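You operate a simulated robot arm through the tools that you are given. There is no shell and no other tool.

The job below is to be done with a simulated robot arm. You get a single attempt, and the scene is never put back.

## Task
Break the seals of both apple juice bottles in the blue socket.
Fine: the one in the socket goes on the yellow plate after, the other then stays in the socket; white caps stay on; red lever back; leave the orange juice bottles. Set down upright: what you pick out.
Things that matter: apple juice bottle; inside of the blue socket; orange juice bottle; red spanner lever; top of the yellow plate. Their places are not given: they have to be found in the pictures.

Only the result counts: the job must be done as asked and must still hold three seconds after the hand-in. Knocking over, shifting, dropping, spilling or breaking anything else fails it. A push-on lid holds only when it is set on centred and level and pressed home; a screw cap is set on level and turned clockwise until tight.

## Robot
A 6-joint arm with a two-finger gripper, fixed in place. Base frame: the origin is at the foot of the arm, x ahead of it, y to its left, z up; the work surface is at about z = 900. Lengths are in mm, angles in degrees, forces in N, time in s.
With the tool pointing down near the work surface it reaches from about 140 to 680 mm from the base axis. Its first joint turns from -66.0 to 66.0 degrees. Payload 2.45 kg.
The tool frame sits at the grasp point between the pads (the TCP): z along the fingers, y along the line on which they close. The tips reach 30 mm beyond it. The gripper opens to 106 mm. The gripper's body begins 79 mm behind the TCP.
Orientation is that of the tool frame in the base frame, as a unit quaternion [x, y, z, w]. With the fingers straight down and closing along the base's y, the tool's x points along the base's -x, its y along +y and its z along -z.

## Interface
- The arm moves only by the tool nudge_tool. Its argument "deltas" is a list of rows, each a list of 3 entries, a list of its own where there are three numbers: the shift along the tool's x, y, z in units of 30 mm (1.0 is 30 mm), then the turn, a rotation vector about the tool's x, y, z in units of 8 degrees (1.0 is 8 degrees), then the closure, from 0 (fully open) to 1 (shut). In form: [[[x, y, z], [rx, ry, rz], grip], ...]. A call has 1 to 20 rows; each row shifts and turns the commanded pose from where the row before left it, along the tool's axes as they then stand. A call with a number of a shift or a turn outside -1 to 1 is refused whole. Rows are played at 5 a second. More than 50 mm and 8.6 degrees between two rows, or a gripper value outside its range, and nothing of the call is played. A pose out of reach is approached as far as the arm can. The call stops where the force on the tool passes 60 N (or 10 N more than at its start, if that is more) or the arm is blocked; 0.2 s more then pass. The fingers move at their own pace (about 153 mm/s each) and stop on an object; they squeeze with about 30 N. The grip force told is the motor's: it shows also when the fingers shut on nothing. Time passes only in rows, and 0.2 s behind the last, so rows that do not move let the fingers close. It gives the time, the measured TCP pose, the force on the tool (base axes), the opening and the grip force at its end, in the units of the frame above (readings bear some noise), with the torque about the TCP (base axes, N m) and any sound that the robot's microphone picked up, and new pictures: "views" is both (left out), scene, wrist or none.
- Cameras (640 x 400 px; columns grow to the right, rows downward): "scene" is fixed at [70.5, 424.5, 1407.1]; the picture's right is [-0.62, -0.79, 0.00], its down [-0.43, 0.34, -0.84] and it looks along [0.66, -0.52, -0.54] (base axes); focal length 300 px, centre (320, 200). "wrist" rides on the gripper at [76, -2, -106] in the tool frame; the picture's right is [0.02, 1.00, 0.00], its down [-0.78, 0.02, -0.62] and it looks along [-0.62, 0.01, 0.78] (tool axes); focal length 247 px, centre (320, 200).
- probe_pixels(camera, pixels): for up to 12 pixels [column, row] of the newest picture of that camera ("zoom" is the newest enlarged one), the place [x, y, z] in the base frame of the surface seen there, good to about 2 mm. No time passes.
- inspect(camera, box): a new picture of the part [left, top, right, bottom] of that camera's present view, enlarged. No time passes.
- finish_job(): hands the job in; it is judged then, once.

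Open the gripper and draw the arm clear of the work before you hand the job in, unless the task says otherwise.

The tools are called after "Request:" as a command line: name --argument value ..., lists and objects as JSON in quotes. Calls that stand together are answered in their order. nudge_tool: Moves the arm, as the interface text tells. Its arguments: {"type":"object","properties":{"deltas":{"type":"array","items":{"type":"array"}},"views":{"type":"string","enum":["both","scene","wrist","none"]}},"required":["deltas"]} The other tools are called the same way: probe_pixels (camera, pixels) gives the place of the surface under pixels of a picture; inspect (camera, box) takes an enlarged picture of a part of a camera's view; finish_job () hands the job in.

At the start:

```text
clock: 0.0
tcp_pos: [392.4, 13.2, 1244.1]
tool_rot: [0.0, 1.0, 0.0, -0.001]
contact_force: [0.5, -0.2, -1.0]
wrist_torque: [-0.02, 0.0, 0.02]
grip_width: 106.0
gripper_force: 0.1
```

scene: 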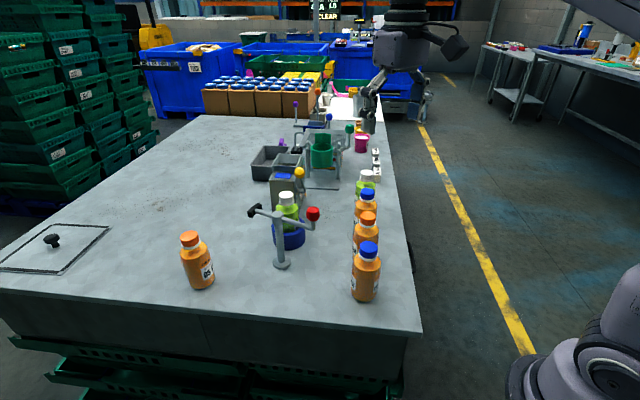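
wrist: 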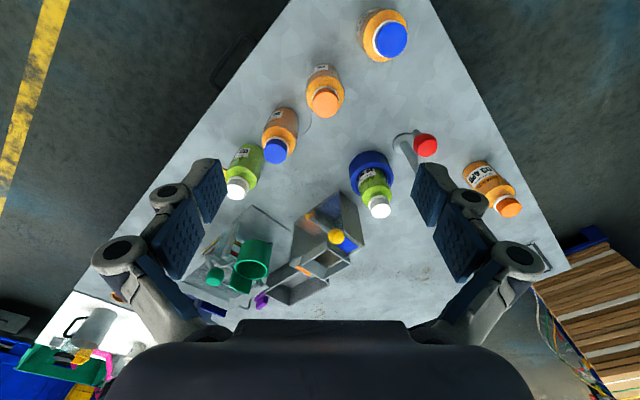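

The scene shows an apple juice bottle (green, white cap) in the blue socket near pixel (288,215), with the red-knobbed lever at (313,214), and another apple juice bottle near (366,180). I'll enlarge these areas to see details.

Request:
inspect --camera "scene" --box '[230, 160, 400, 310]'

Request:
inspect --camera "scene" --box '[240, 90, 400, 200]'

Request:
inspect --camera "wrist" --box '[200, 100, 540, 320]'

```text
2.67 times, centred on (315, 235) of scene
```

zoom: 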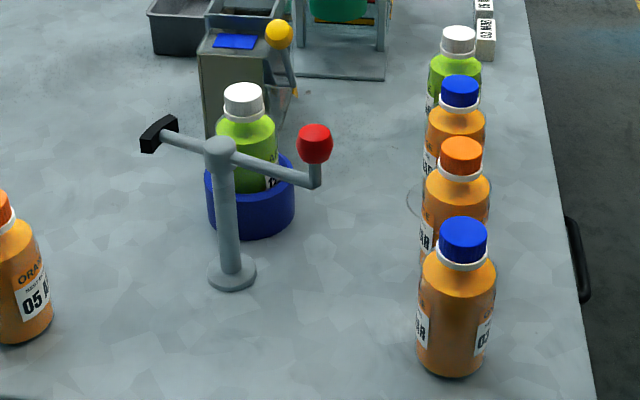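

```text
3.64 times, centred on (320, 145) of scene
```

zoom: 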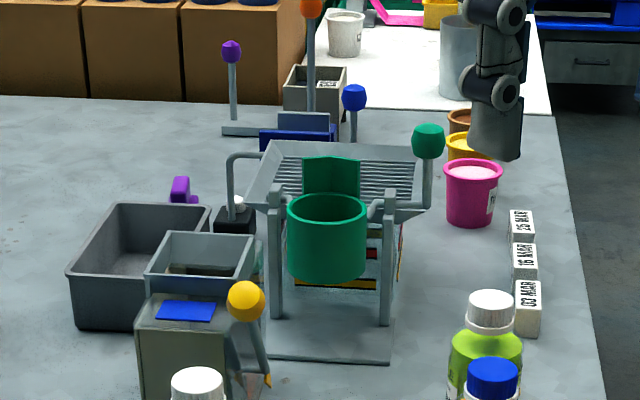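

```text
1.82 times, centred on (370, 210) of wrist
```

zoom: 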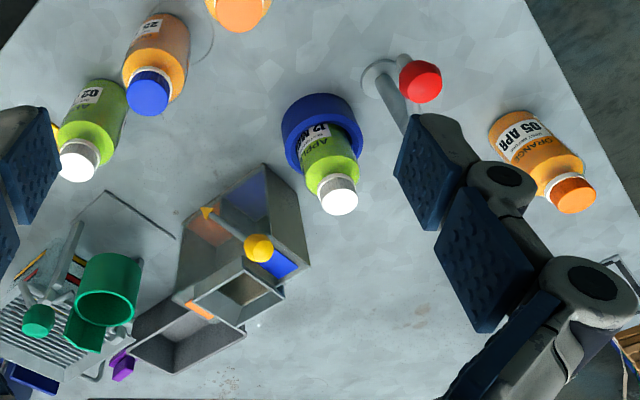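

I need coordinates of the key items: the socket bottle, its cap, lever post, red knob, black fork, and the other apple bottle. I'll probe the scene picture.

Request:
probe_pixels --camera "scene" --pixels '[[286, 194], [287, 212], [289, 238], [281, 264], [279, 219], [313, 214], [254, 211], [366, 175], [365, 188], [367, 248], [367, 217], [367, 193]]'

Request:
probe_pixels --camera "wrist" --pixels '[[380, 211], [372, 158], [404, 138], [425, 145], [237, 190], [276, 150], [324, 102], [390, 40], [509, 206], [326, 265], [253, 260], [345, 240]]'

Request:
inspect --camera "scene" --box '[0, 200, 160, 300]'

Request:
inspect --camera "scene" --box '[240, 180, 340, 280]'

Request:
inspect --camera "wrist" --box '[340, 110, 460, 230]'

```text
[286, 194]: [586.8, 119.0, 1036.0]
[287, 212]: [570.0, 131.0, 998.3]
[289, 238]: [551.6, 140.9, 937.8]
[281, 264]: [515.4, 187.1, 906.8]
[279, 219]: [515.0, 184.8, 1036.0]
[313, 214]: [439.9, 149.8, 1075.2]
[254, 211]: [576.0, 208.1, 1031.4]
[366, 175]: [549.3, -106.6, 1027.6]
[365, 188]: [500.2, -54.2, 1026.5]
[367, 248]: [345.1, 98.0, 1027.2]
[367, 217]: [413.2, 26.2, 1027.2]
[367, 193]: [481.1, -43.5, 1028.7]
```

```text
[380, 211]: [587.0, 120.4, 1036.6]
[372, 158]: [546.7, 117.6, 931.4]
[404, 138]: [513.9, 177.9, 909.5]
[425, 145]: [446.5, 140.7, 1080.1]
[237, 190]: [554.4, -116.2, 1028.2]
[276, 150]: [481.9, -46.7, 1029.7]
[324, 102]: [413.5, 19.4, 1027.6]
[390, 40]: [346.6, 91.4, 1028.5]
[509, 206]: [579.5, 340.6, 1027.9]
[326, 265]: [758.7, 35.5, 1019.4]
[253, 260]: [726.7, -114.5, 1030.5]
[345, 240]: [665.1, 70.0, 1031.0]
```

```text
4.00 times, centred on (80, 250) of scene
```

zoom: 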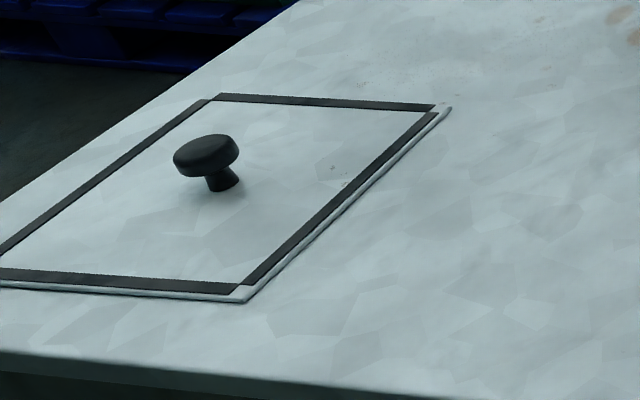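

```text
4.00 times, centred on (290, 230) of scene
```

zoom: 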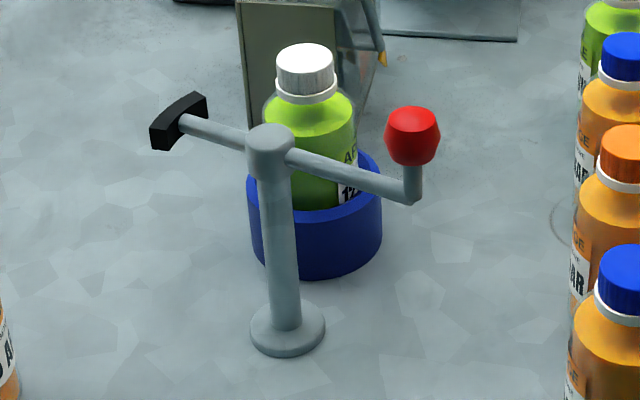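

```text
3.33 times, centred on (400, 170) of wrist
```

zoom: 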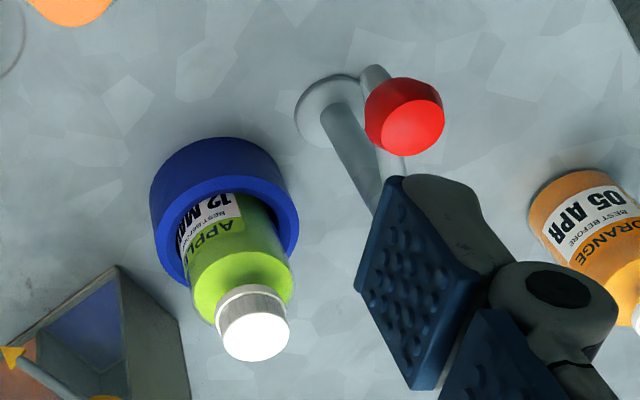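

The lever post is around (514,180), the red knob around (443,145,1077), the black pad around (576,208,1031), and the socket bottle's cap around (587,120,1036). No yellow plate is in view yet, so I turn the wrist camera to look sideways (towards -y) without changing the position.

Request:
nudge_tool --deltas '[[[0, 0, 0], [0, 0, 1], 0], [[0, 0, 0], [0, 0, 1], 0], [[0, 0, 0], [0, 0, 1], 0], [[0, 0, 0], [0, 0, 1], 0], [[0, 0, 0], [0, 0, 1], 0], [[0, 0, 0], [0, 0, 1], 0], [[0, 0, 0], [0, 0, 1], 0]]' --views "both"

```text
clock: 1.6
tcp_pos: [393.4, 13.3, 1241.8]
tool_rot: [0.471, 0.882, 0.0, 0.0]
contact_force: [-1.0, -1.1, 0.0]
wrist_torque: [0.01, 0.0, 0.01]
grip_width: 105.7
gripper_force: 0.0
```

scene: 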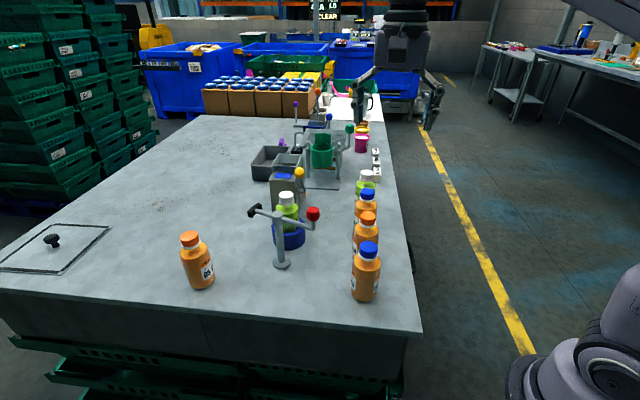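
wrist: 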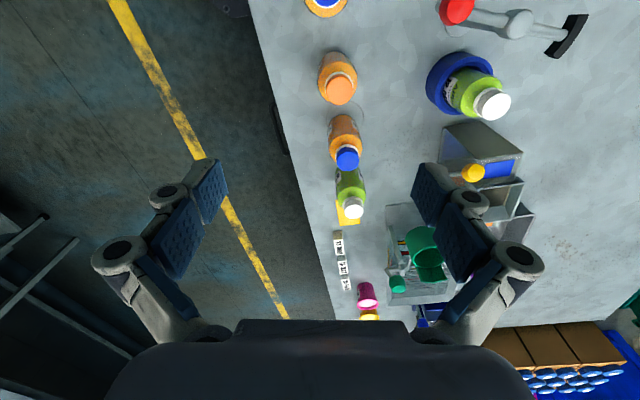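

A yellow patch appears just behind the second apple bottle around wrist pixel (352,213), and the lever is now in view at top right. I enlarge both.

Request:
inspect --camera "wrist" --box '[300, 150, 420, 310]'

Request:
inspect --camera "wrist" --box '[420, 0, 620, 130]'

Request:
probe_pixels --camera "wrist" --pixels '[[343, 212], [350, 222], [358, 222], [340, 223], [353, 209], [457, 10], [519, 22], [566, 36], [581, 16], [550, 53], [490, 105], [470, 130]]'

```text
2.50 times, centred on (360, 230) of wrist
```

zoom: 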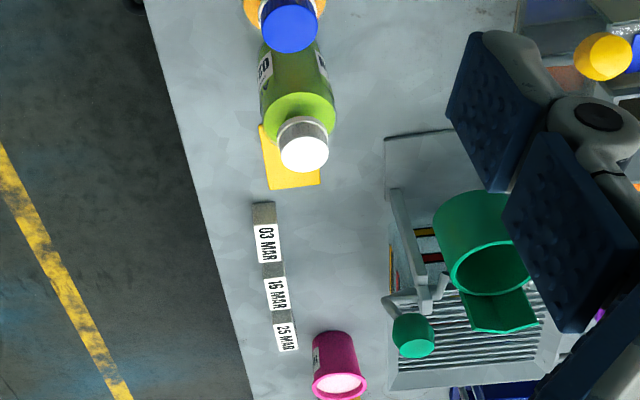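

```text
3.08 times, centred on (520, 65) of wrist
```

zoom: 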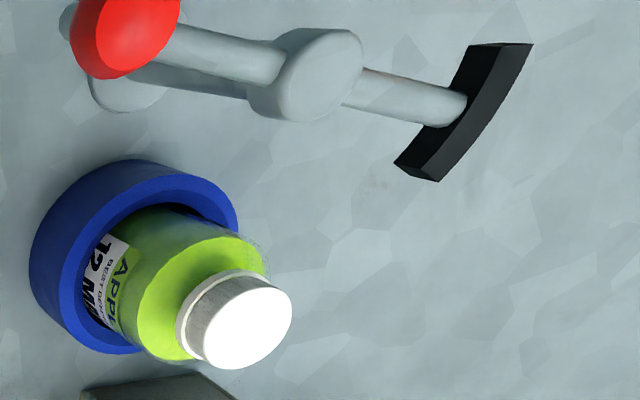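

```text
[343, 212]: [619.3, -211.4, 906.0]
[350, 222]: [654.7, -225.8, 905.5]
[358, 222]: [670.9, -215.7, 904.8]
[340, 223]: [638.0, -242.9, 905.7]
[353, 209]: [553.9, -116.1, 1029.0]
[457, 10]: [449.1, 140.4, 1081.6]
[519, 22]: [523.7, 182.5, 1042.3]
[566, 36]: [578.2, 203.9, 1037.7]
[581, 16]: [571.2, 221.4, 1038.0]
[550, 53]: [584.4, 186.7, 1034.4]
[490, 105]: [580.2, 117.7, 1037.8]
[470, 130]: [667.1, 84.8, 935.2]
```

The yellow plate is behind the second bottle, around (630,-200,905). The black pad looks like an arc centred on the post, and when swept clockwise (seen from above) it would rub the cap. I turn to yaw about -25° to line up with the lever and move nearer to it to measure it exactly.

Request:
nudge_tool --deltas '[[[0, 0, 0], [0, 0, -1], 0], [[0, 0, 0], [0, 0, -1], 0], [[0, 0, 0], [0, 0, -1], 0], [[0, 0, 0], [0, 0, -1], 0], [[0, 0, 0], [0, 0, -1], 0], [[0, 0, 0], [0, 0, -1], 0], [[0, 0, 0], [0, 0, -1], 0], [[0, 0, 0], [0, 0, -1], 0], [[0, 0, 0], [0, 0, -1], 0], [[0, 0, 0], [0, 0, -1], 0], [[0, 0, 0], [0, 0, -0.1], 0], [[-0.476, 0.845, 0], [0, 0, 0], 0], [[-0.476, 0.845, 0], [0, 0, 0], 0], [[-0.476, 0.845, 0], [0, 0, 0], 0], [[0, 0, 0], [0, 0, 0], 0]]' --views "both"

```text
clock: 4.8
tcp_pos: [398.4, 102.4, 1245.1]
tool_rot: [-0.215, 0.977, 0.0, 0.0]
contact_force: [-0.5, -1.1, -0.4]
wrist_torque: [0.01, -0.04, -0.02]
grip_width: 106.2
gripper_force: 0.0
```

scene: 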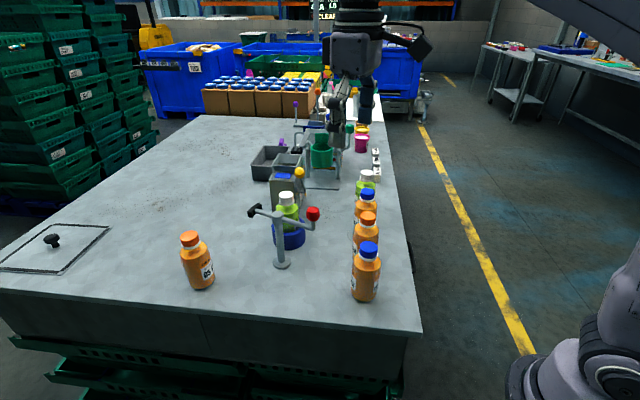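
wrist: 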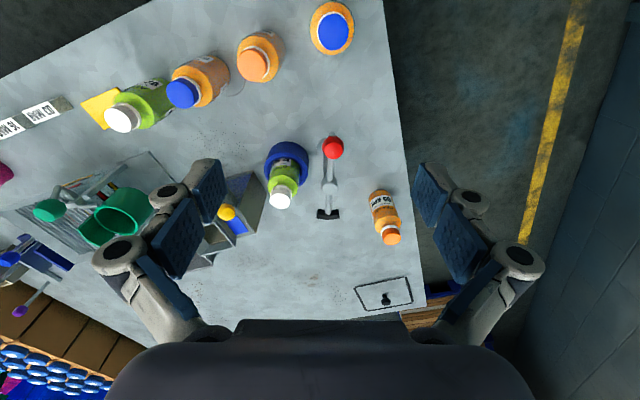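

The lever now runs straight down the wrist image from the red knob (333,147) to the black pad (327,214), with the socket bottle at (284,180). I enlarge this and probe it.

Request:
inspect --camera "wrist" --box '[230, 130, 390, 230]'

Request:
probe_pixels --camera "zoom" --pixels '[[414, 70], [398, 235], [400, 222], [390, 345], [360, 330], [425, 335], [390, 330], [212, 275], [195, 282], [230, 262], [210, 292], [214, 255]]'

Request:
inspect --camera "wrist" --box '[60, 60, 220, 160]'

```text
4.00 times, centred on (310, 180) of wrist
```

zoom: 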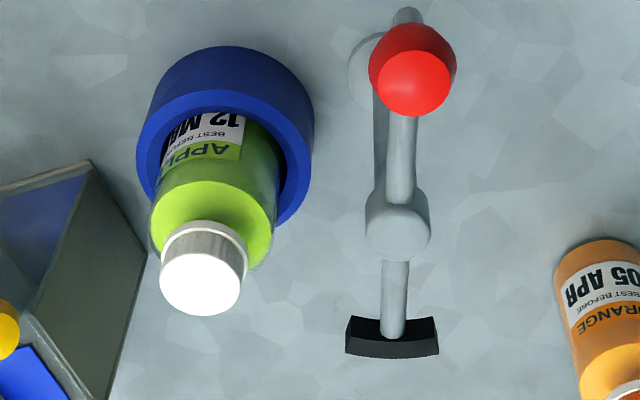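

```text
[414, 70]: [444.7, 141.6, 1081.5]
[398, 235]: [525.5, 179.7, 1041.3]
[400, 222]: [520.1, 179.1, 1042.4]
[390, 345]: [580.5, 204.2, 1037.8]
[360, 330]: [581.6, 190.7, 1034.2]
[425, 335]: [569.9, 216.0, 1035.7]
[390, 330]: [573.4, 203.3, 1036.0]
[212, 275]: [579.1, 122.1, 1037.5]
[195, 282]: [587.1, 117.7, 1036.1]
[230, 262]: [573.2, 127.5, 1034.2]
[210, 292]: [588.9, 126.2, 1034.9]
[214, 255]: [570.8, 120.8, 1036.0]
```

```text
4.00 times, centred on (140, 110) of wrist
```

zoom: 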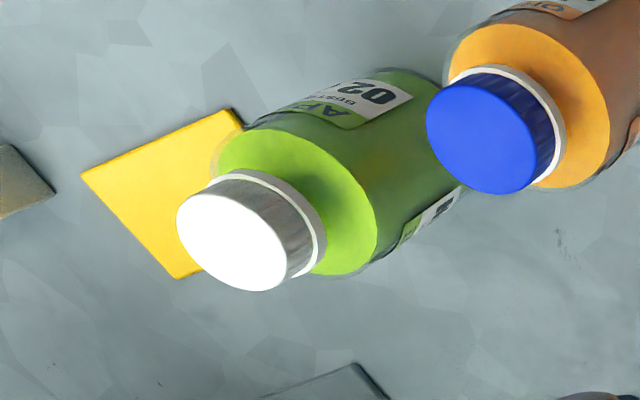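

The pivot works out at about (524,180), knob centre (446,142,~1075), and cap centre (587,119.5), so the pad has about 69° to swing clockwise to face the cap. I hover above the knob with the fingers half closed.

Request:
nudge_tool --deltas '[[[-0.5, 0.137, 0.79], [0, 0, 0], 0.4], [[-0.5, 0.137, 0.79], [0, 0, 0], 0.4], [[-0.5, 0.137, 0.79], [0, 0, 0], 0.4], [[-0.5, 0.137, 0.79], [0, 0, 0], 0.4], [[0, 0, 0], [0, 0, 0], 0.4]]' --views "both"

```text
clock: 6.0
tcp_pos: [449.3, 139.6, 1146.7]
tool_rot: [-0.215, 0.977, 0.0, 0.0]
contact_force: [0.6, 0.0, -0.2]
wrist_torque: [0.0, -0.01, -0.01]
grip_width: 63.7
gripper_force: 0.0
```

scene: 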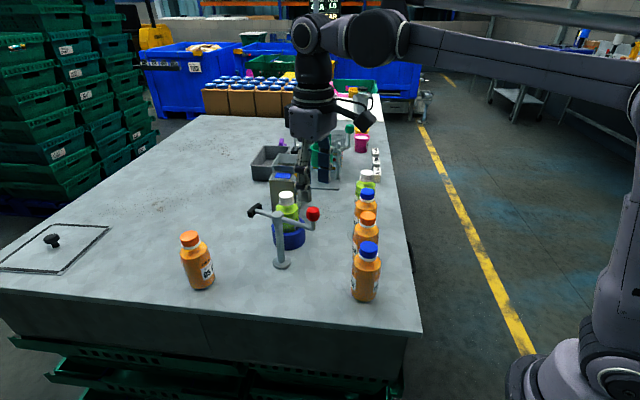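
wrist: 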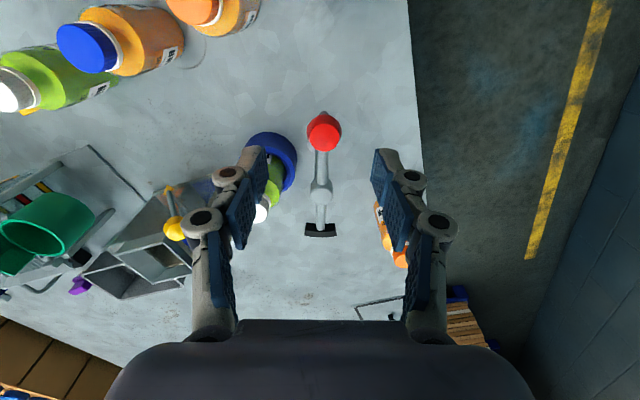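

The fingers are above the knob, which shows at wrist pixel (324,132). I probe its top and sides to centre the grip.

Request:
inspect --camera "wrist" --box '[250, 90, 410, 190]'

Request:
probe_pixels --camera "zoom" --pixels '[[295, 172], [260, 172], [330, 172], [295, 140], [295, 210], [235, 140], [360, 140]]'

Request:
inspect --camera "scene" --box '[270, 140, 350, 280]'

```text
4.00 times, centred on (330, 140) of wrist
```

zoom: 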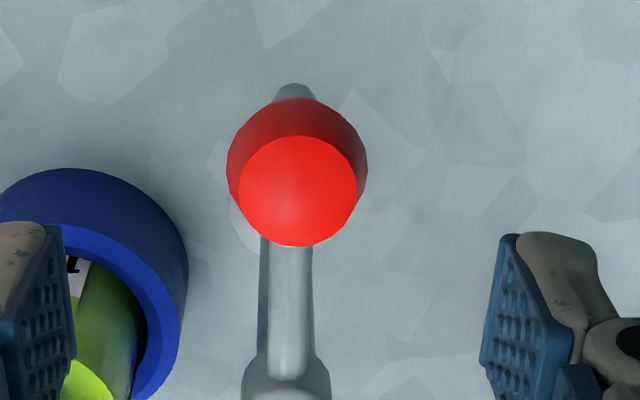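

```text
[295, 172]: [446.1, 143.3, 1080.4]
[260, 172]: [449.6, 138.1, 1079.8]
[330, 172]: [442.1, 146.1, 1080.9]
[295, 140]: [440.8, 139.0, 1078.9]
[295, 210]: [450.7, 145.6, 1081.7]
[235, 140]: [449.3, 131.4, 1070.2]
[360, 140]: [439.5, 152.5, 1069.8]
```

```text
2.86 times, centred on (310, 210) of scene
```

zoom: 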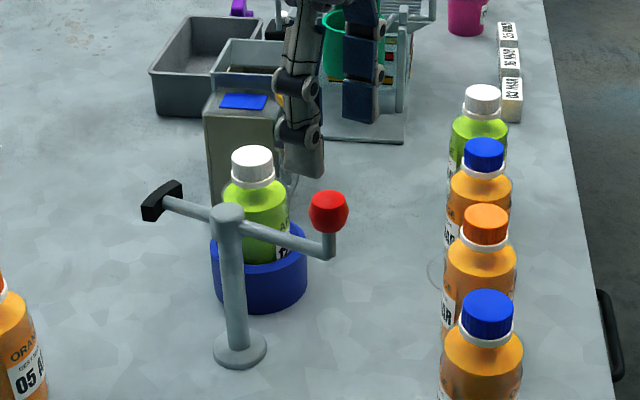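

The knob's top centre is near (447.5,143.5,1081), with a width of about 25 mm. I descend with a 3 mm sideways correction so the fingers straddle the knob at z≈1072, then close.

Request:
nudge_tool --deltas '[[[0, 0.1, 0.83], [0, 0, 0], 0.4], [[0, 0, 0.83], [0, 0, 0], 0.4], [[0, 0, 0.83], [0, 0, 0], 0.4], [[0, 0, 0], [0, 0, 0], 0.4]]' --views "both"

```text
clock: 7.0
tcp_pos: [448.1, 144.0, 1072.0]
tool_rot: [-0.215, 0.977, 0.0, 0.0]
contact_force: [-1.1, -0.6, -0.1]
wrist_torque: [-0.04, 0.03, -0.02]
grip_width: 63.6
gripper_force: 0.0
```

scene: 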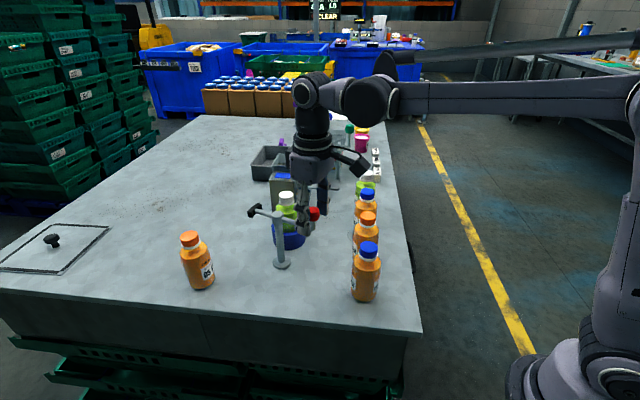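
wrist: 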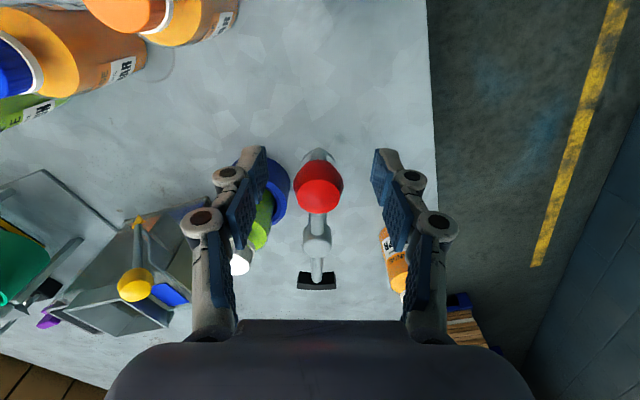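

The knob (318,187) is centred between the fingers. I close on it and check for contact.

Request:
nudge_tool --deltas '[[[0, 0, 0], [0, 0, 0], 1], [[0, 0, 0], [0, 0, 0], 1], [[0, 0, 0], [0, 0, 0], 1]]' --views "both"

```text
clock: 7.8
tcp_pos: [448.2, 143.9, 1072.6]
tool_rot: [-0.215, 0.977, 0.0, 0.0]
contact_force: [-0.3, 1.2, 6.9]
wrist_torque: [-0.04, 0.11, 0.06]
grip_width: 26.0
gripper_force: 45.0
```

scene: 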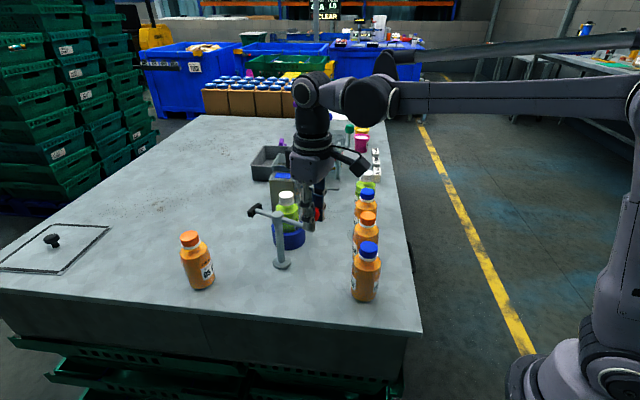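
wrist: 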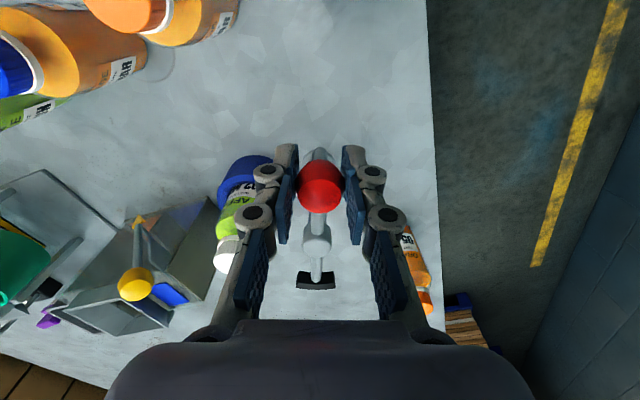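

The knob is held (opening 26 mm). I start swinging the lever clockwise (seen from above), moving along its arc and turning the tool with it: 12° first to check that it moves freely.

Request:
nudge_tool --deltas '[[[-0.007, 0.198, 0], [0, 0, 0.5], 1], [[-0.007, 0.198, 0], [0, 0, 0.5], 1], [[-0.007, 0.198, 0], [0, 0, 0.5], 1], [[0, 0, 0], [0, 0, 0], 1]]' --views "both"

```text
clock: 8.8
tcp_pos: [441.3, 160.4, 1072.6]
tool_rot: [-0.111, 0.994, 0.001, 0.002]
contact_force: [10.4, 5.7, 8.2]
wrist_torque: [0.2, -0.39, 0.19]
grip_width: 26.0
gripper_force: 44.8
```

scene: 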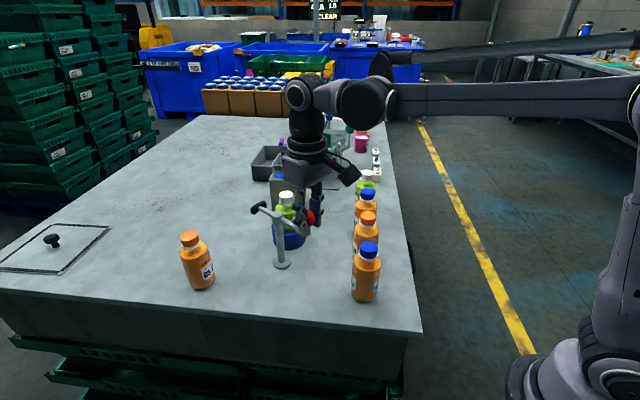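
wrist: 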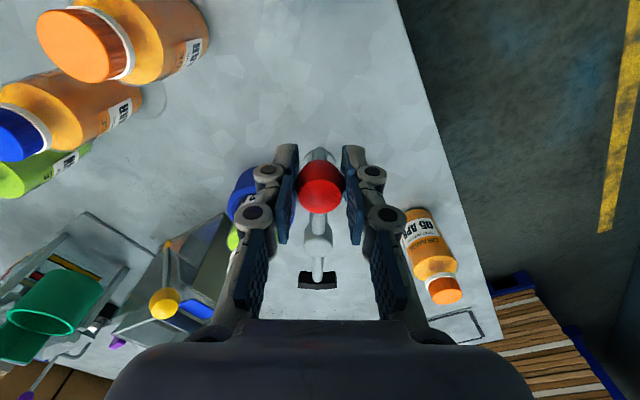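

The lever turns freely, with about 11 N radial force because my assumed radius is slightly too big. I correct the radius and swing about 28° more.

Request:
nudge_tool --deltas '[[[-0.022, 0.191, 0], [0, 0, 0.5], 1], [[-0.022, 0.191, 0], [0, 0, 0.5], 1], [[-0.007, 0.191, 0], [0, 0, 0.5], 1], [[-0.007, 0.191, 0], [0, 0, 0.5], 1], [[-0.007, 0.191, 0], [0, 0, 0.5], 1], [[-0.007, 0.191, 0], [0, 0, 0.5], 1], [[-0.007, 0.191, 0], [0, 0, 0.5], 1], [[0, 0, 0], [0, 0, 0], 1]]' --views "both"

```text
clock: 10.6
tcp_pos: [440.9, 201.1, 1072.1]
tool_rot: [0.132, 0.991, 0.0, -0.001]
contact_force: [-10.5, 6.3, -11.7]
wrist_torque: [0.02, -0.19, 0.25]
grip_width: 25.6
gripper_force: 45.0
```

scene: 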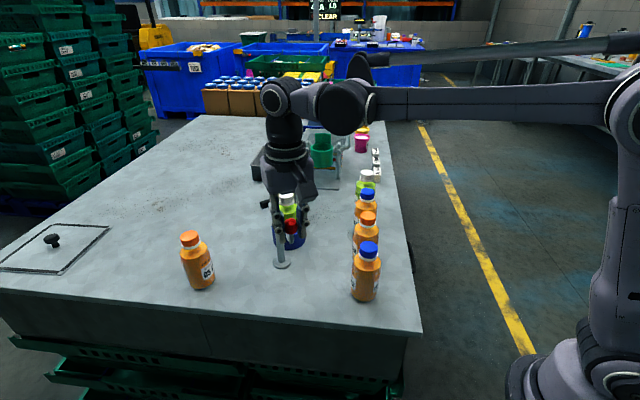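
wrist: 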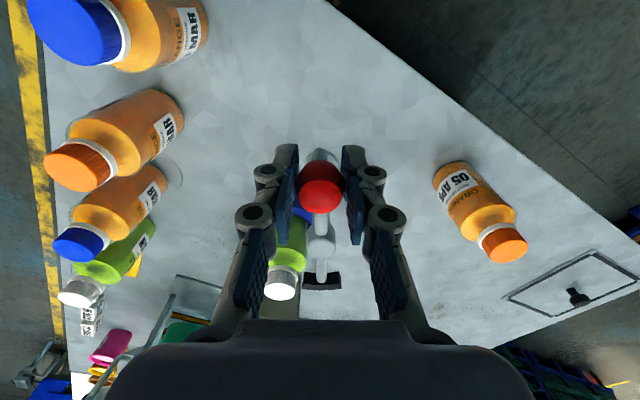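

The lever has turned 40°, and the pad at (320,283) is about to reach the cap (281,285). I continue slowly, with a slight outward correction, listening for the seal.

Request:
nudge_tool --deltas '[[[0.013, 0.195, 0], [0, 0, 0.5], 1], [[0.013, 0.195, 0], [0, 0, 0.5], 1], [[-0.007, 0.195, 0], [0, 0, 0.5], 1], [[0, 0, 0], [0, 0, 0], 1]]' --views "both"

```text
clock: 11.6
tcp_pos: [446.9, 216.5, 1072.4]
tool_rot: [0.235, 0.972, 0.0, -0.001]
contact_force: [-9.6, 5.9, 4.8]
wrist_torque: [0.2, 0.3, 0.1]
grip_width: 25.8
gripper_force: 45.5
```

scene: 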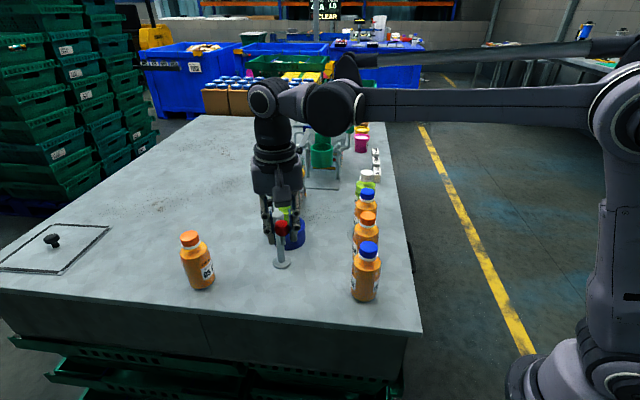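
wrist: 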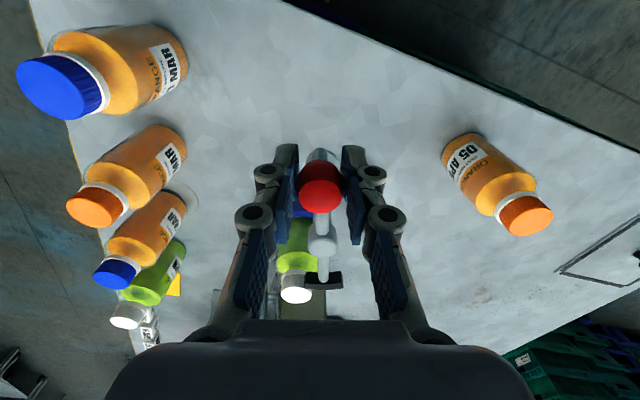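

Lever at about 52°, and the pad's edge (308,280) is right beside the cap (296,288). I look closer before continuing.

Request:
inspect --camera "wrist" --box '[260, 230, 380, 310]'

Request:
inspect --camera "scene" --box '[240, 180, 340, 280]'

```text
5.00 times, centred on (320, 270) of wrist
```

zoom: 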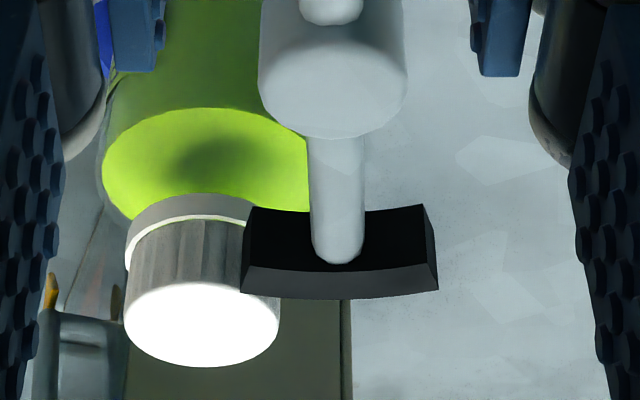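

```text
4.00 times, centred on (290, 230) of scene
```

zoom: 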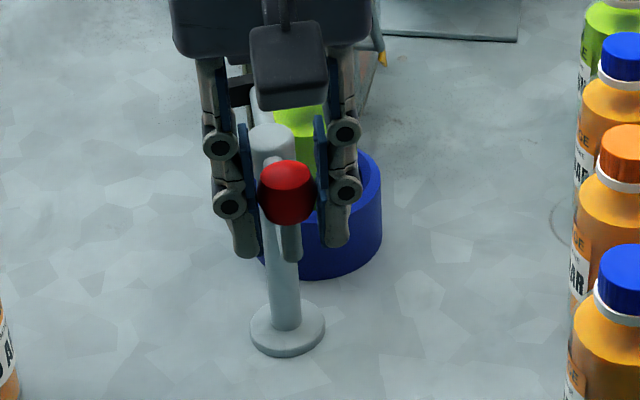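

The pad is just meeting the cap side. I go on in small 4° steps with an outward correction.

Request:
nudge_tool --deltas '[[[0.02, 0.198, 0], [0, 0, 0.5], 1], [[0.01, 0.198, 0], [0, 0, 0.5], 1], [[-0.007, 0.198, 0], [0, 0, 0.5], 1], [[0, 0, 0], [0, 0, 0], 1]]' --views "wrist"

Request:
inspect --camera "wrist" --box '[260, 230, 380, 310]'

```text
clock: 12.6
tcp_pos: [457.0, 231.8, 1072.3]
tool_rot: [0.336, 0.942, -0.001, 0.001]
contact_force: [-2.3, 5.6, 3.9]
wrist_torque: [-0.01, -0.1, 0.16]
grip_width: 25.7
gripper_force: 45.6
```

wrist: 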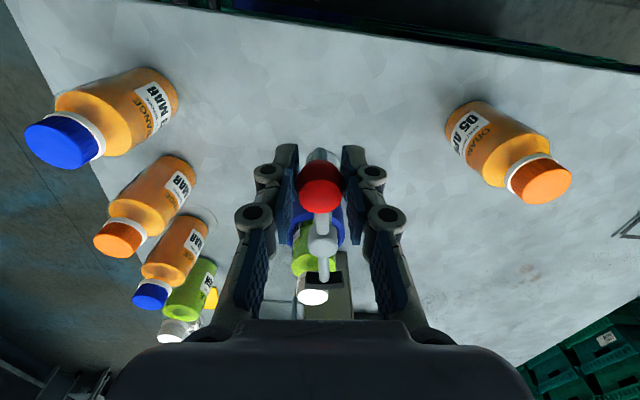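

```text
5.00 times, centred on (320, 270) of wrist
```

zoom: 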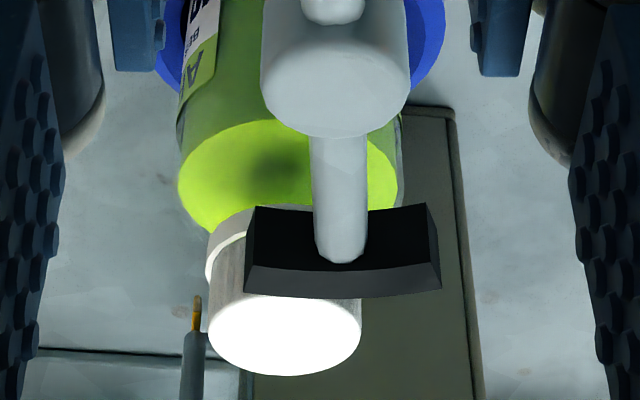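

The lever is at 64° with little resistance so far, and the pad still has to swing further to be centred on the cap (285 vs 340 in zoom). I continue another 12°.

Request:
nudge_tool --deltas '[[[-0.003, 0.198, 0], [0, 0, 0.5], 1], [[-0.003, 0.198, 0], [0, 0, 0.5], 1], [[-0.003, 0.198, 0], [0, 0, 0.5], 1], [[0, 0, 0], [0, 0, 0], 1]]' --views "wrist"

Request:
inspect --camera "wrist" --box '[260, 230, 380, 310]'

```text
clock: 13.6
tcp_pos: [468.7, 244.6, 1073.0]
tool_rot: [0.433, 0.901, 0.0, 0.0]
contact_force: [-5.2, 7.0, -3.4]
wrist_torque: [-0.33, -0.26, 0.05]
grip_width: 26.2
gripper_force: 45.1
```

wrist: 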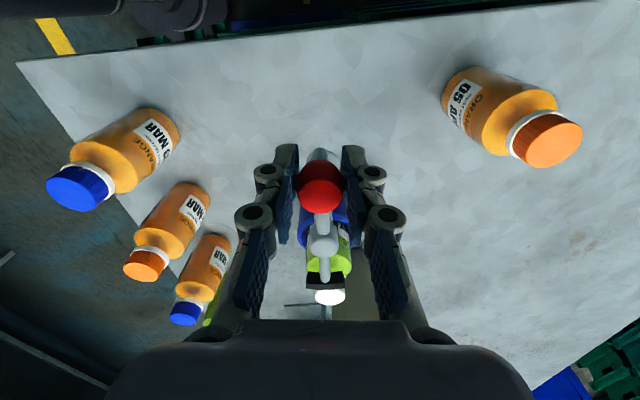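

```text
5.00 times, centred on (320, 270) of wrist
```

zoom: 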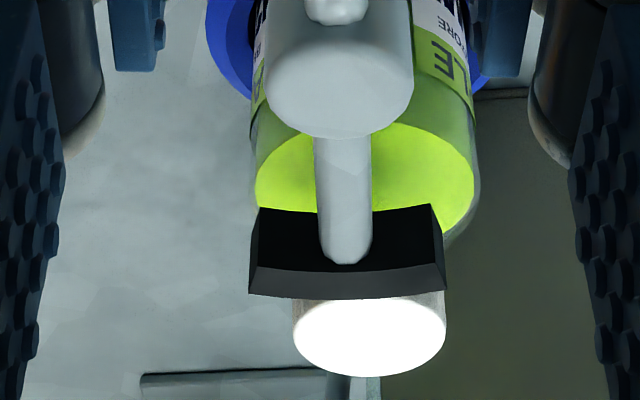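

The lever is at 76° and the pad now faces the cap with essentially no gap, but there is still no noticeable force or sound. I keep swinging in small steps to see whether the pad bites or an end stop is reached.

Request:
nudge_tool --deltas '[[[0.003, 0.198, 0], [0, 0, 0.5], 1], [[-0.003, 0.198, 0], [0, 0, 0.5], 1], [[0, 0, 0], [0, 0, 0], 1]]' --views "wrist"

Request:
inspect --camera "wrist" --box '[260, 230, 380, 310]'

```text
clock: 14.4
tcp_pos: [477.7, 251.7, 1072.6]
tool_rot: [0.494, 0.869, 0.0, 0.0]
contact_force: [-3.3, 9.6, 3.0]
wrist_torque: [0.2, -0.01, 0.16]
grip_width: 26.0
gripper_force: 44.6
```

wrist: 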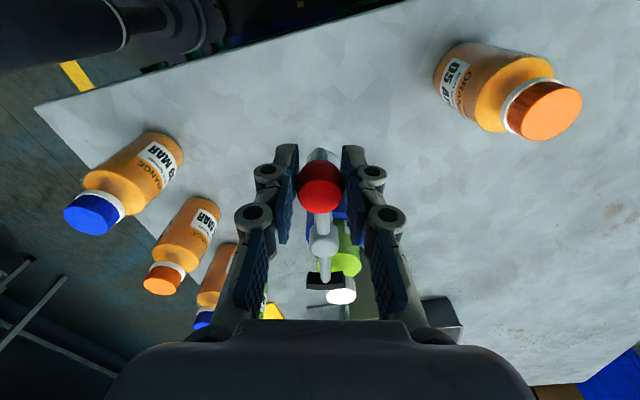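

```text
5.00 times, centred on (320, 270) of wrist
```

zoom: 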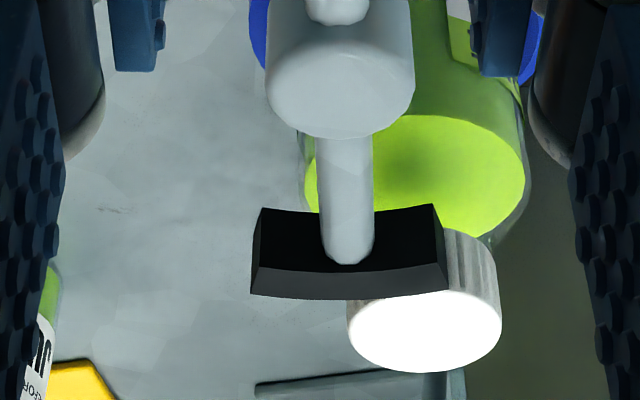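

The lever is at 84° with no sound and no braking force; the cap (424,330 in zoom) is now to the side of the pad. I swing further to look for an end stop or the working point, keeping an eye on force and sound.

Request:
nudge_tool --deltas '[[[0.02, 0.198, 0], [0, 0, 0.5], 1], [[0.01, 0.198, 0], [0, 0, 0.5], 1], [[-0.007, 0.198, 0], [0, 0, 0.5], 1], [[-0.007, 0.198, 0], [0, 0, 0.5], 1], [[0, 0, 0], [0, 0, 0], 1]]' --views "both"

Request:
inspect --camera "wrist" --box '[260, 230, 380, 310]'

```text
clock: 15.6
tcp_pos: [498.0, 262.6, 1072.2]
tool_rot: [0.611, 0.792, 0.0, 0.001]
contact_force: [0.7, 6.1, 0.1]
wrist_torque: [-0.16, -0.11, 0.16]
grip_width: 26.0
gripper_force: 45.3
```

scene: 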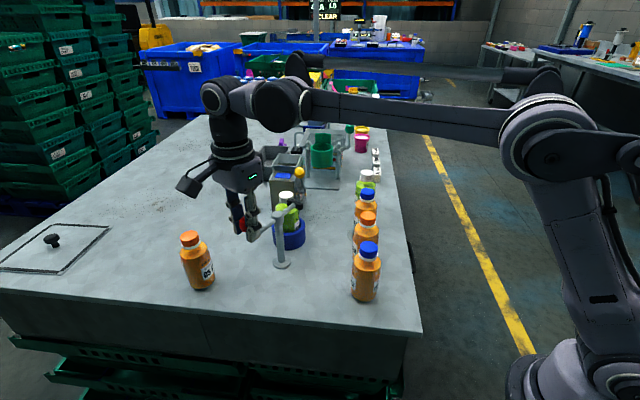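
wrist: 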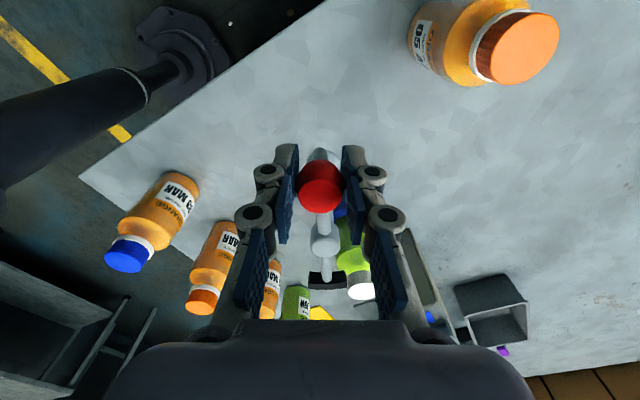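

```text
5.00 times, centred on (320, 270) of wrist
```

zoom: 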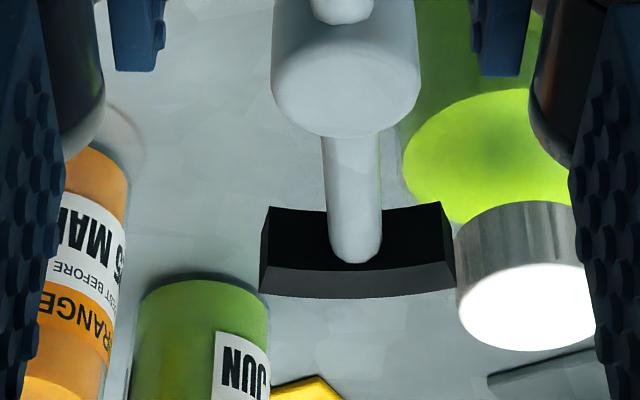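

The pad has now passed the cap (520,300 in zoom). I check the bottle's cap and ring in the scene picture for any change.

Request:
inspect --camera "scene" --box '[250, 180, 330, 260]'

Request:
inspect --camera "scene" --box '[340, 160, 390, 210]'

Request:
inspect --camera "wrist" --box '[300, 190, 400, 310]'

```text
5.00 times, centred on (290, 220) of scene
```

zoom: 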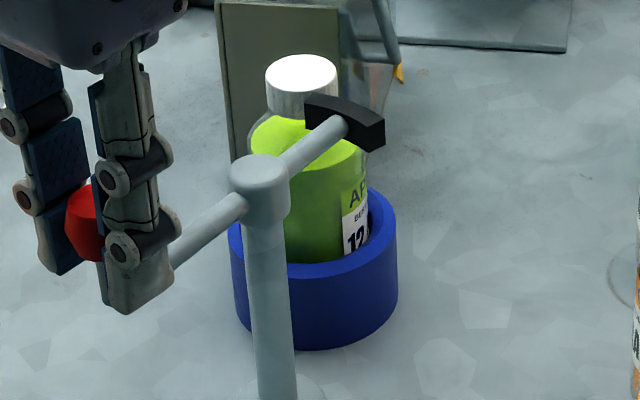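

```text
8.00 times, centred on (365, 185) of scene
```

zoom: 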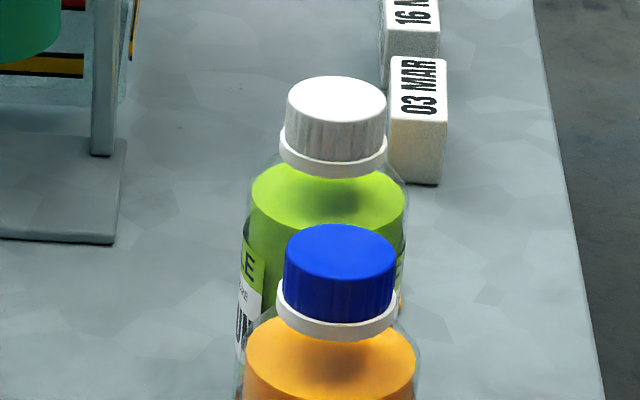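

```text
3.33 times, centred on (350, 250) of wrist
```

zoom: 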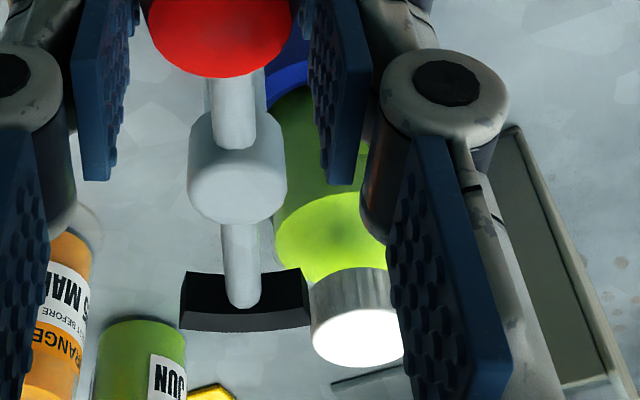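

The white tamper ring below the socket bottle's cap, clearly seen before and still present on the other apple bottle, seems to be gone now. I enlarge it strongly to confirm.

Request:
inspect --camera "scene" --box '[270, 185, 310, 225]'

Request:
probe_pixels --camera "scene" --pixels '[[290, 195], [287, 192], [280, 196], [296, 196]]'

```text
10.00 times, centred on (290, 205) of scene
```

zoom: 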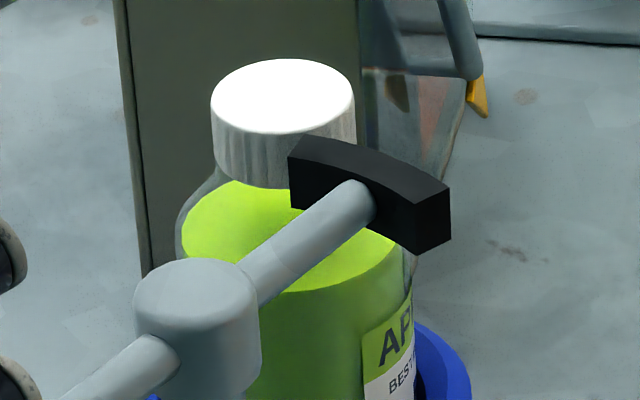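

```text
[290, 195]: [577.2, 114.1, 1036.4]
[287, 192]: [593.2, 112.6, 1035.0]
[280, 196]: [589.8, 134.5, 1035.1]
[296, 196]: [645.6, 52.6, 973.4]
```

Confirmed: the tamper ring is gone while the cap is still in place, so the first seal is broken. I swing the lever back counter-clockwise along the same arc.

Request:
nudge_tool --deltas '[[[-0.007, -0.197, 0], [0, 0, -0.5], 1], [[-0.007, -0.197, 0], [0, 0, -0.5], 1], [[-0.007, -0.197, 0], [0, 0, -0.5], 1], [[-0.007, -0.197, 0], [0, 0, -0.5], 1], [[-0.007, -0.197, 0], [0, 0, -0.5], 1], [[-0.007, -0.197, 0], [0, 0, -0.5], 1], [[-0.007, -0.197, 0], [0, 0, -0.5], 1], [[-0.007, -0.197, 0], [0, 0, -0.5], 1], [[-0.007, -0.197, 0], [0, 0, -0.5], 1], [[-0.007, -0.197, 0], [0, 0, -0.5], 1], [[-0.007, -0.197, 0], [0, 0, -0.5], 1], [[-0.007, -0.197, 0], [0, 0, -0.5], 1], [[0, 0, 0], [0, 0, 0], 1]]' --views "both"

Request:
inspect --camera "wrist" --box '[260, 230, 380, 310]'

```text
clock: 18.4
tcp_pos: [447.2, 217.8, 1073.3]
tool_rot: [0.235, 0.972, -0.001, 0.003]
contact_force: [25.0, -12.8, 5.2]
wrist_torque: [0.06, 0.2, 0.03]
grip_width: 25.8
gripper_force: 45.5
```

scene: 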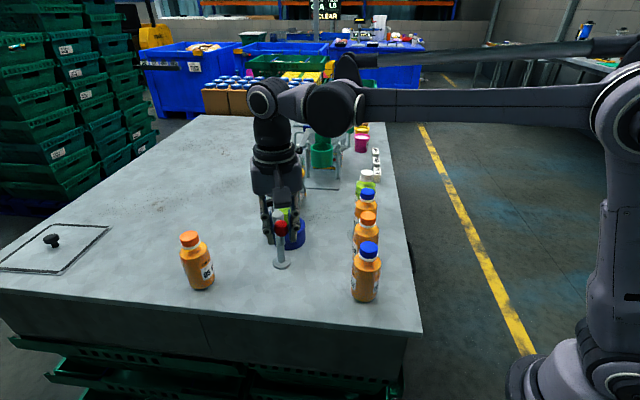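
wrist: 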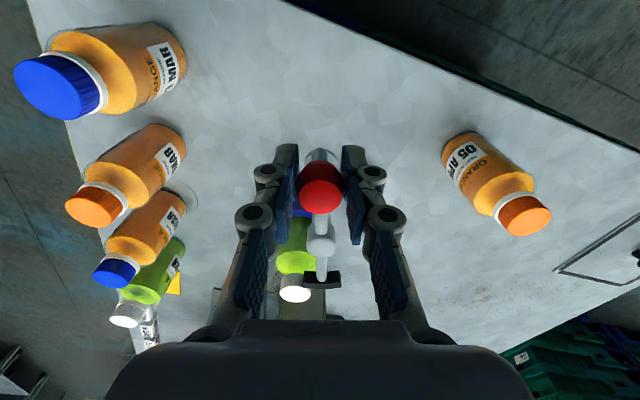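

```text
5.00 times, centred on (320, 270) of wrist
```

zoom: 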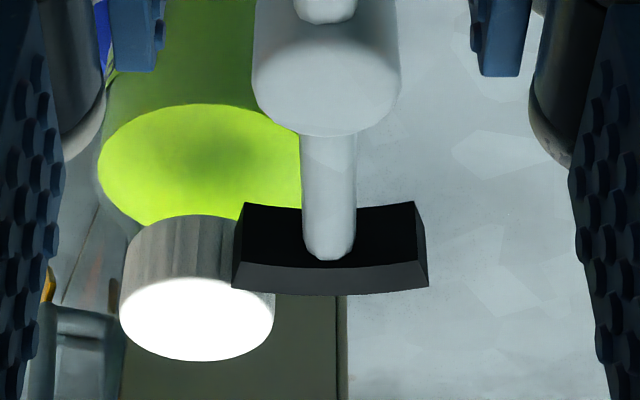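

The lever is back at 52° from home; a 28 N radial pull shows I'm about 2.5 mm too far out, so I correct inward. I continue the return to the home angle.

Request:
nudge_tool --deltas '[[[-0.05, -0.195, 0], [0, 0, -0.5], 1], [[-0.05, -0.195, 0], [0, 0, -0.5], 1], [[-0.007, -0.195, 0], [0, 0, -0.5], 1], [[-0.007, -0.195, 0], [0, 0, -0.5], 1], [[-0.007, -0.195, 0], [0, 0, -0.5], 1], [[-0.007, -0.195, 0], [0, 0, -0.5], 1], [[0, 0, 0], [0, 0, 0], 1]]' --views "none"

```text
clock: 20.0
tcp_pos: [438.8, 184.8, 1072.0]
tool_rot: [0.026, 1.0, 0.0, 0.0]
contact_force: [9.5, -1.6, -17.1]
wrist_torque: [0.07, 0.15, -0.15]
grip_width: 25.7
gripper_force: 45.1
```

Yaw is now 3°, with about 28° left to home. I continue with a small inward correction.

Request:
nudge_tool --deltas '[[[-0.03, -0.195, 0], [0, 0, -0.5], 1], [[-0.01, -0.195, 0], [0, 0, -0.5], 1], [[-0.007, -0.195, 0], [0, 0, -0.5], 1], [[-0.007, -0.195, 0], [0, 0, -0.5], 1], [[-0.007, -0.195, 0], [0, 0, -0.5], 1], [[0, 0, 0], [0, 0, 0], 1]]' --views "both"

```text
clock: 21.4
tcp_pos: [443.8, 155.2, 1073.0]
tool_rot: [-0.147, 0.989, 0.0, 0.0]
contact_force: [6.7, 2.3, -17.9]
wrist_torque: [-0.07, 0.38, 0.04]
grip_width: 25.8
gripper_force: 44.9
```

scene: 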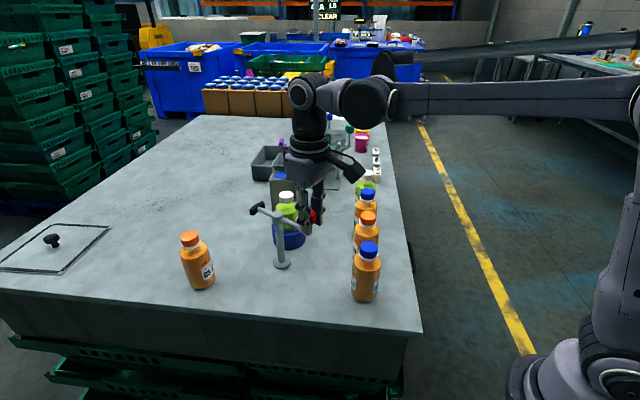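
wrist: 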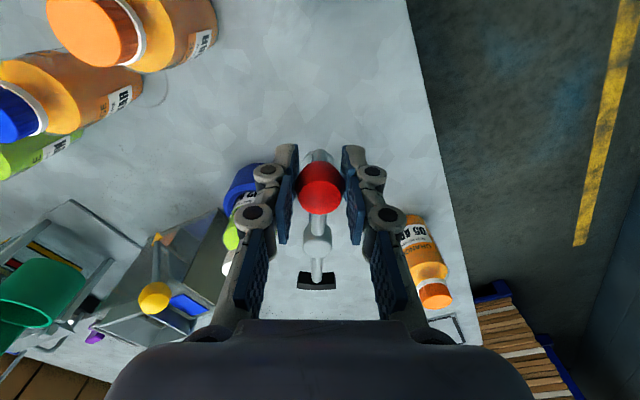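

At yaw -16.9° there are about 8° left to the home angle. Two more rows bring it home.

Request:
nudge_tool --deltas '[[[-0.02, -0.195, 0], [0, 0, -0.5], 1], [[-0.007, -0.195, 0], [0, 0, -0.5], 1], [[0, 0, 0], [0, 0, 0], 1]]' --views "both"

Request:
inspect --camera "wrist" --box '[230, 130, 410, 310]'

```text
clock: 22.2
tcp_pos: [446.8, 143.4, 1074.1]
tool_rot: [-0.216, 0.976, -0.001, 0.0]
contact_force: [-5.3, -2.0, -15.2]
wrist_torque: [0.19, -0.31, 0.05]
grip_width: 26.0
gripper_force: 44.9
```

scene: 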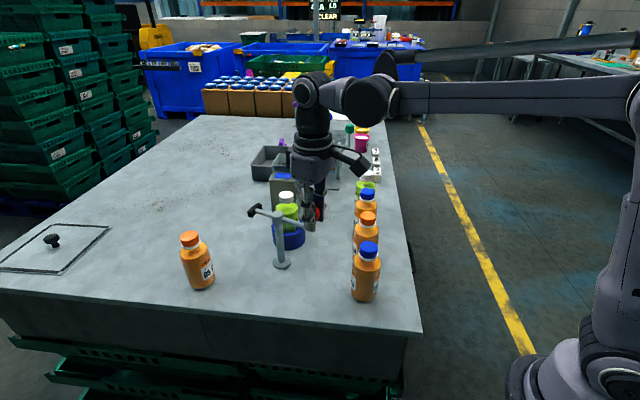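
wrist: 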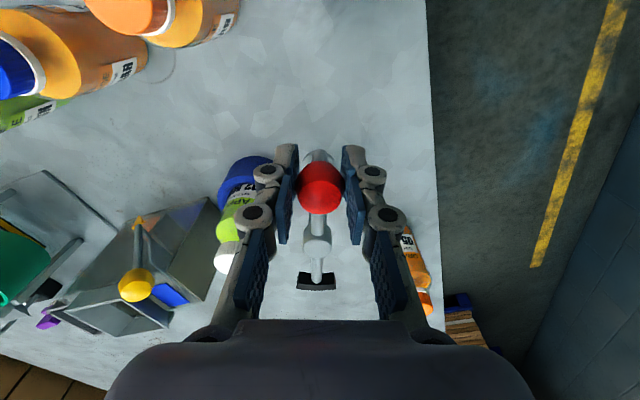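

```text
2.22 times, centred on (320, 220) of wrist
```

zoom: 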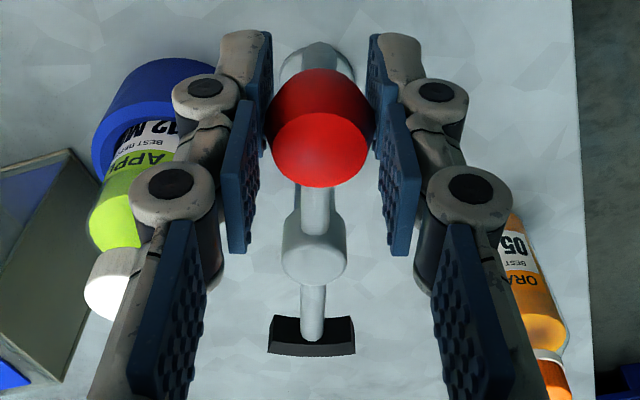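

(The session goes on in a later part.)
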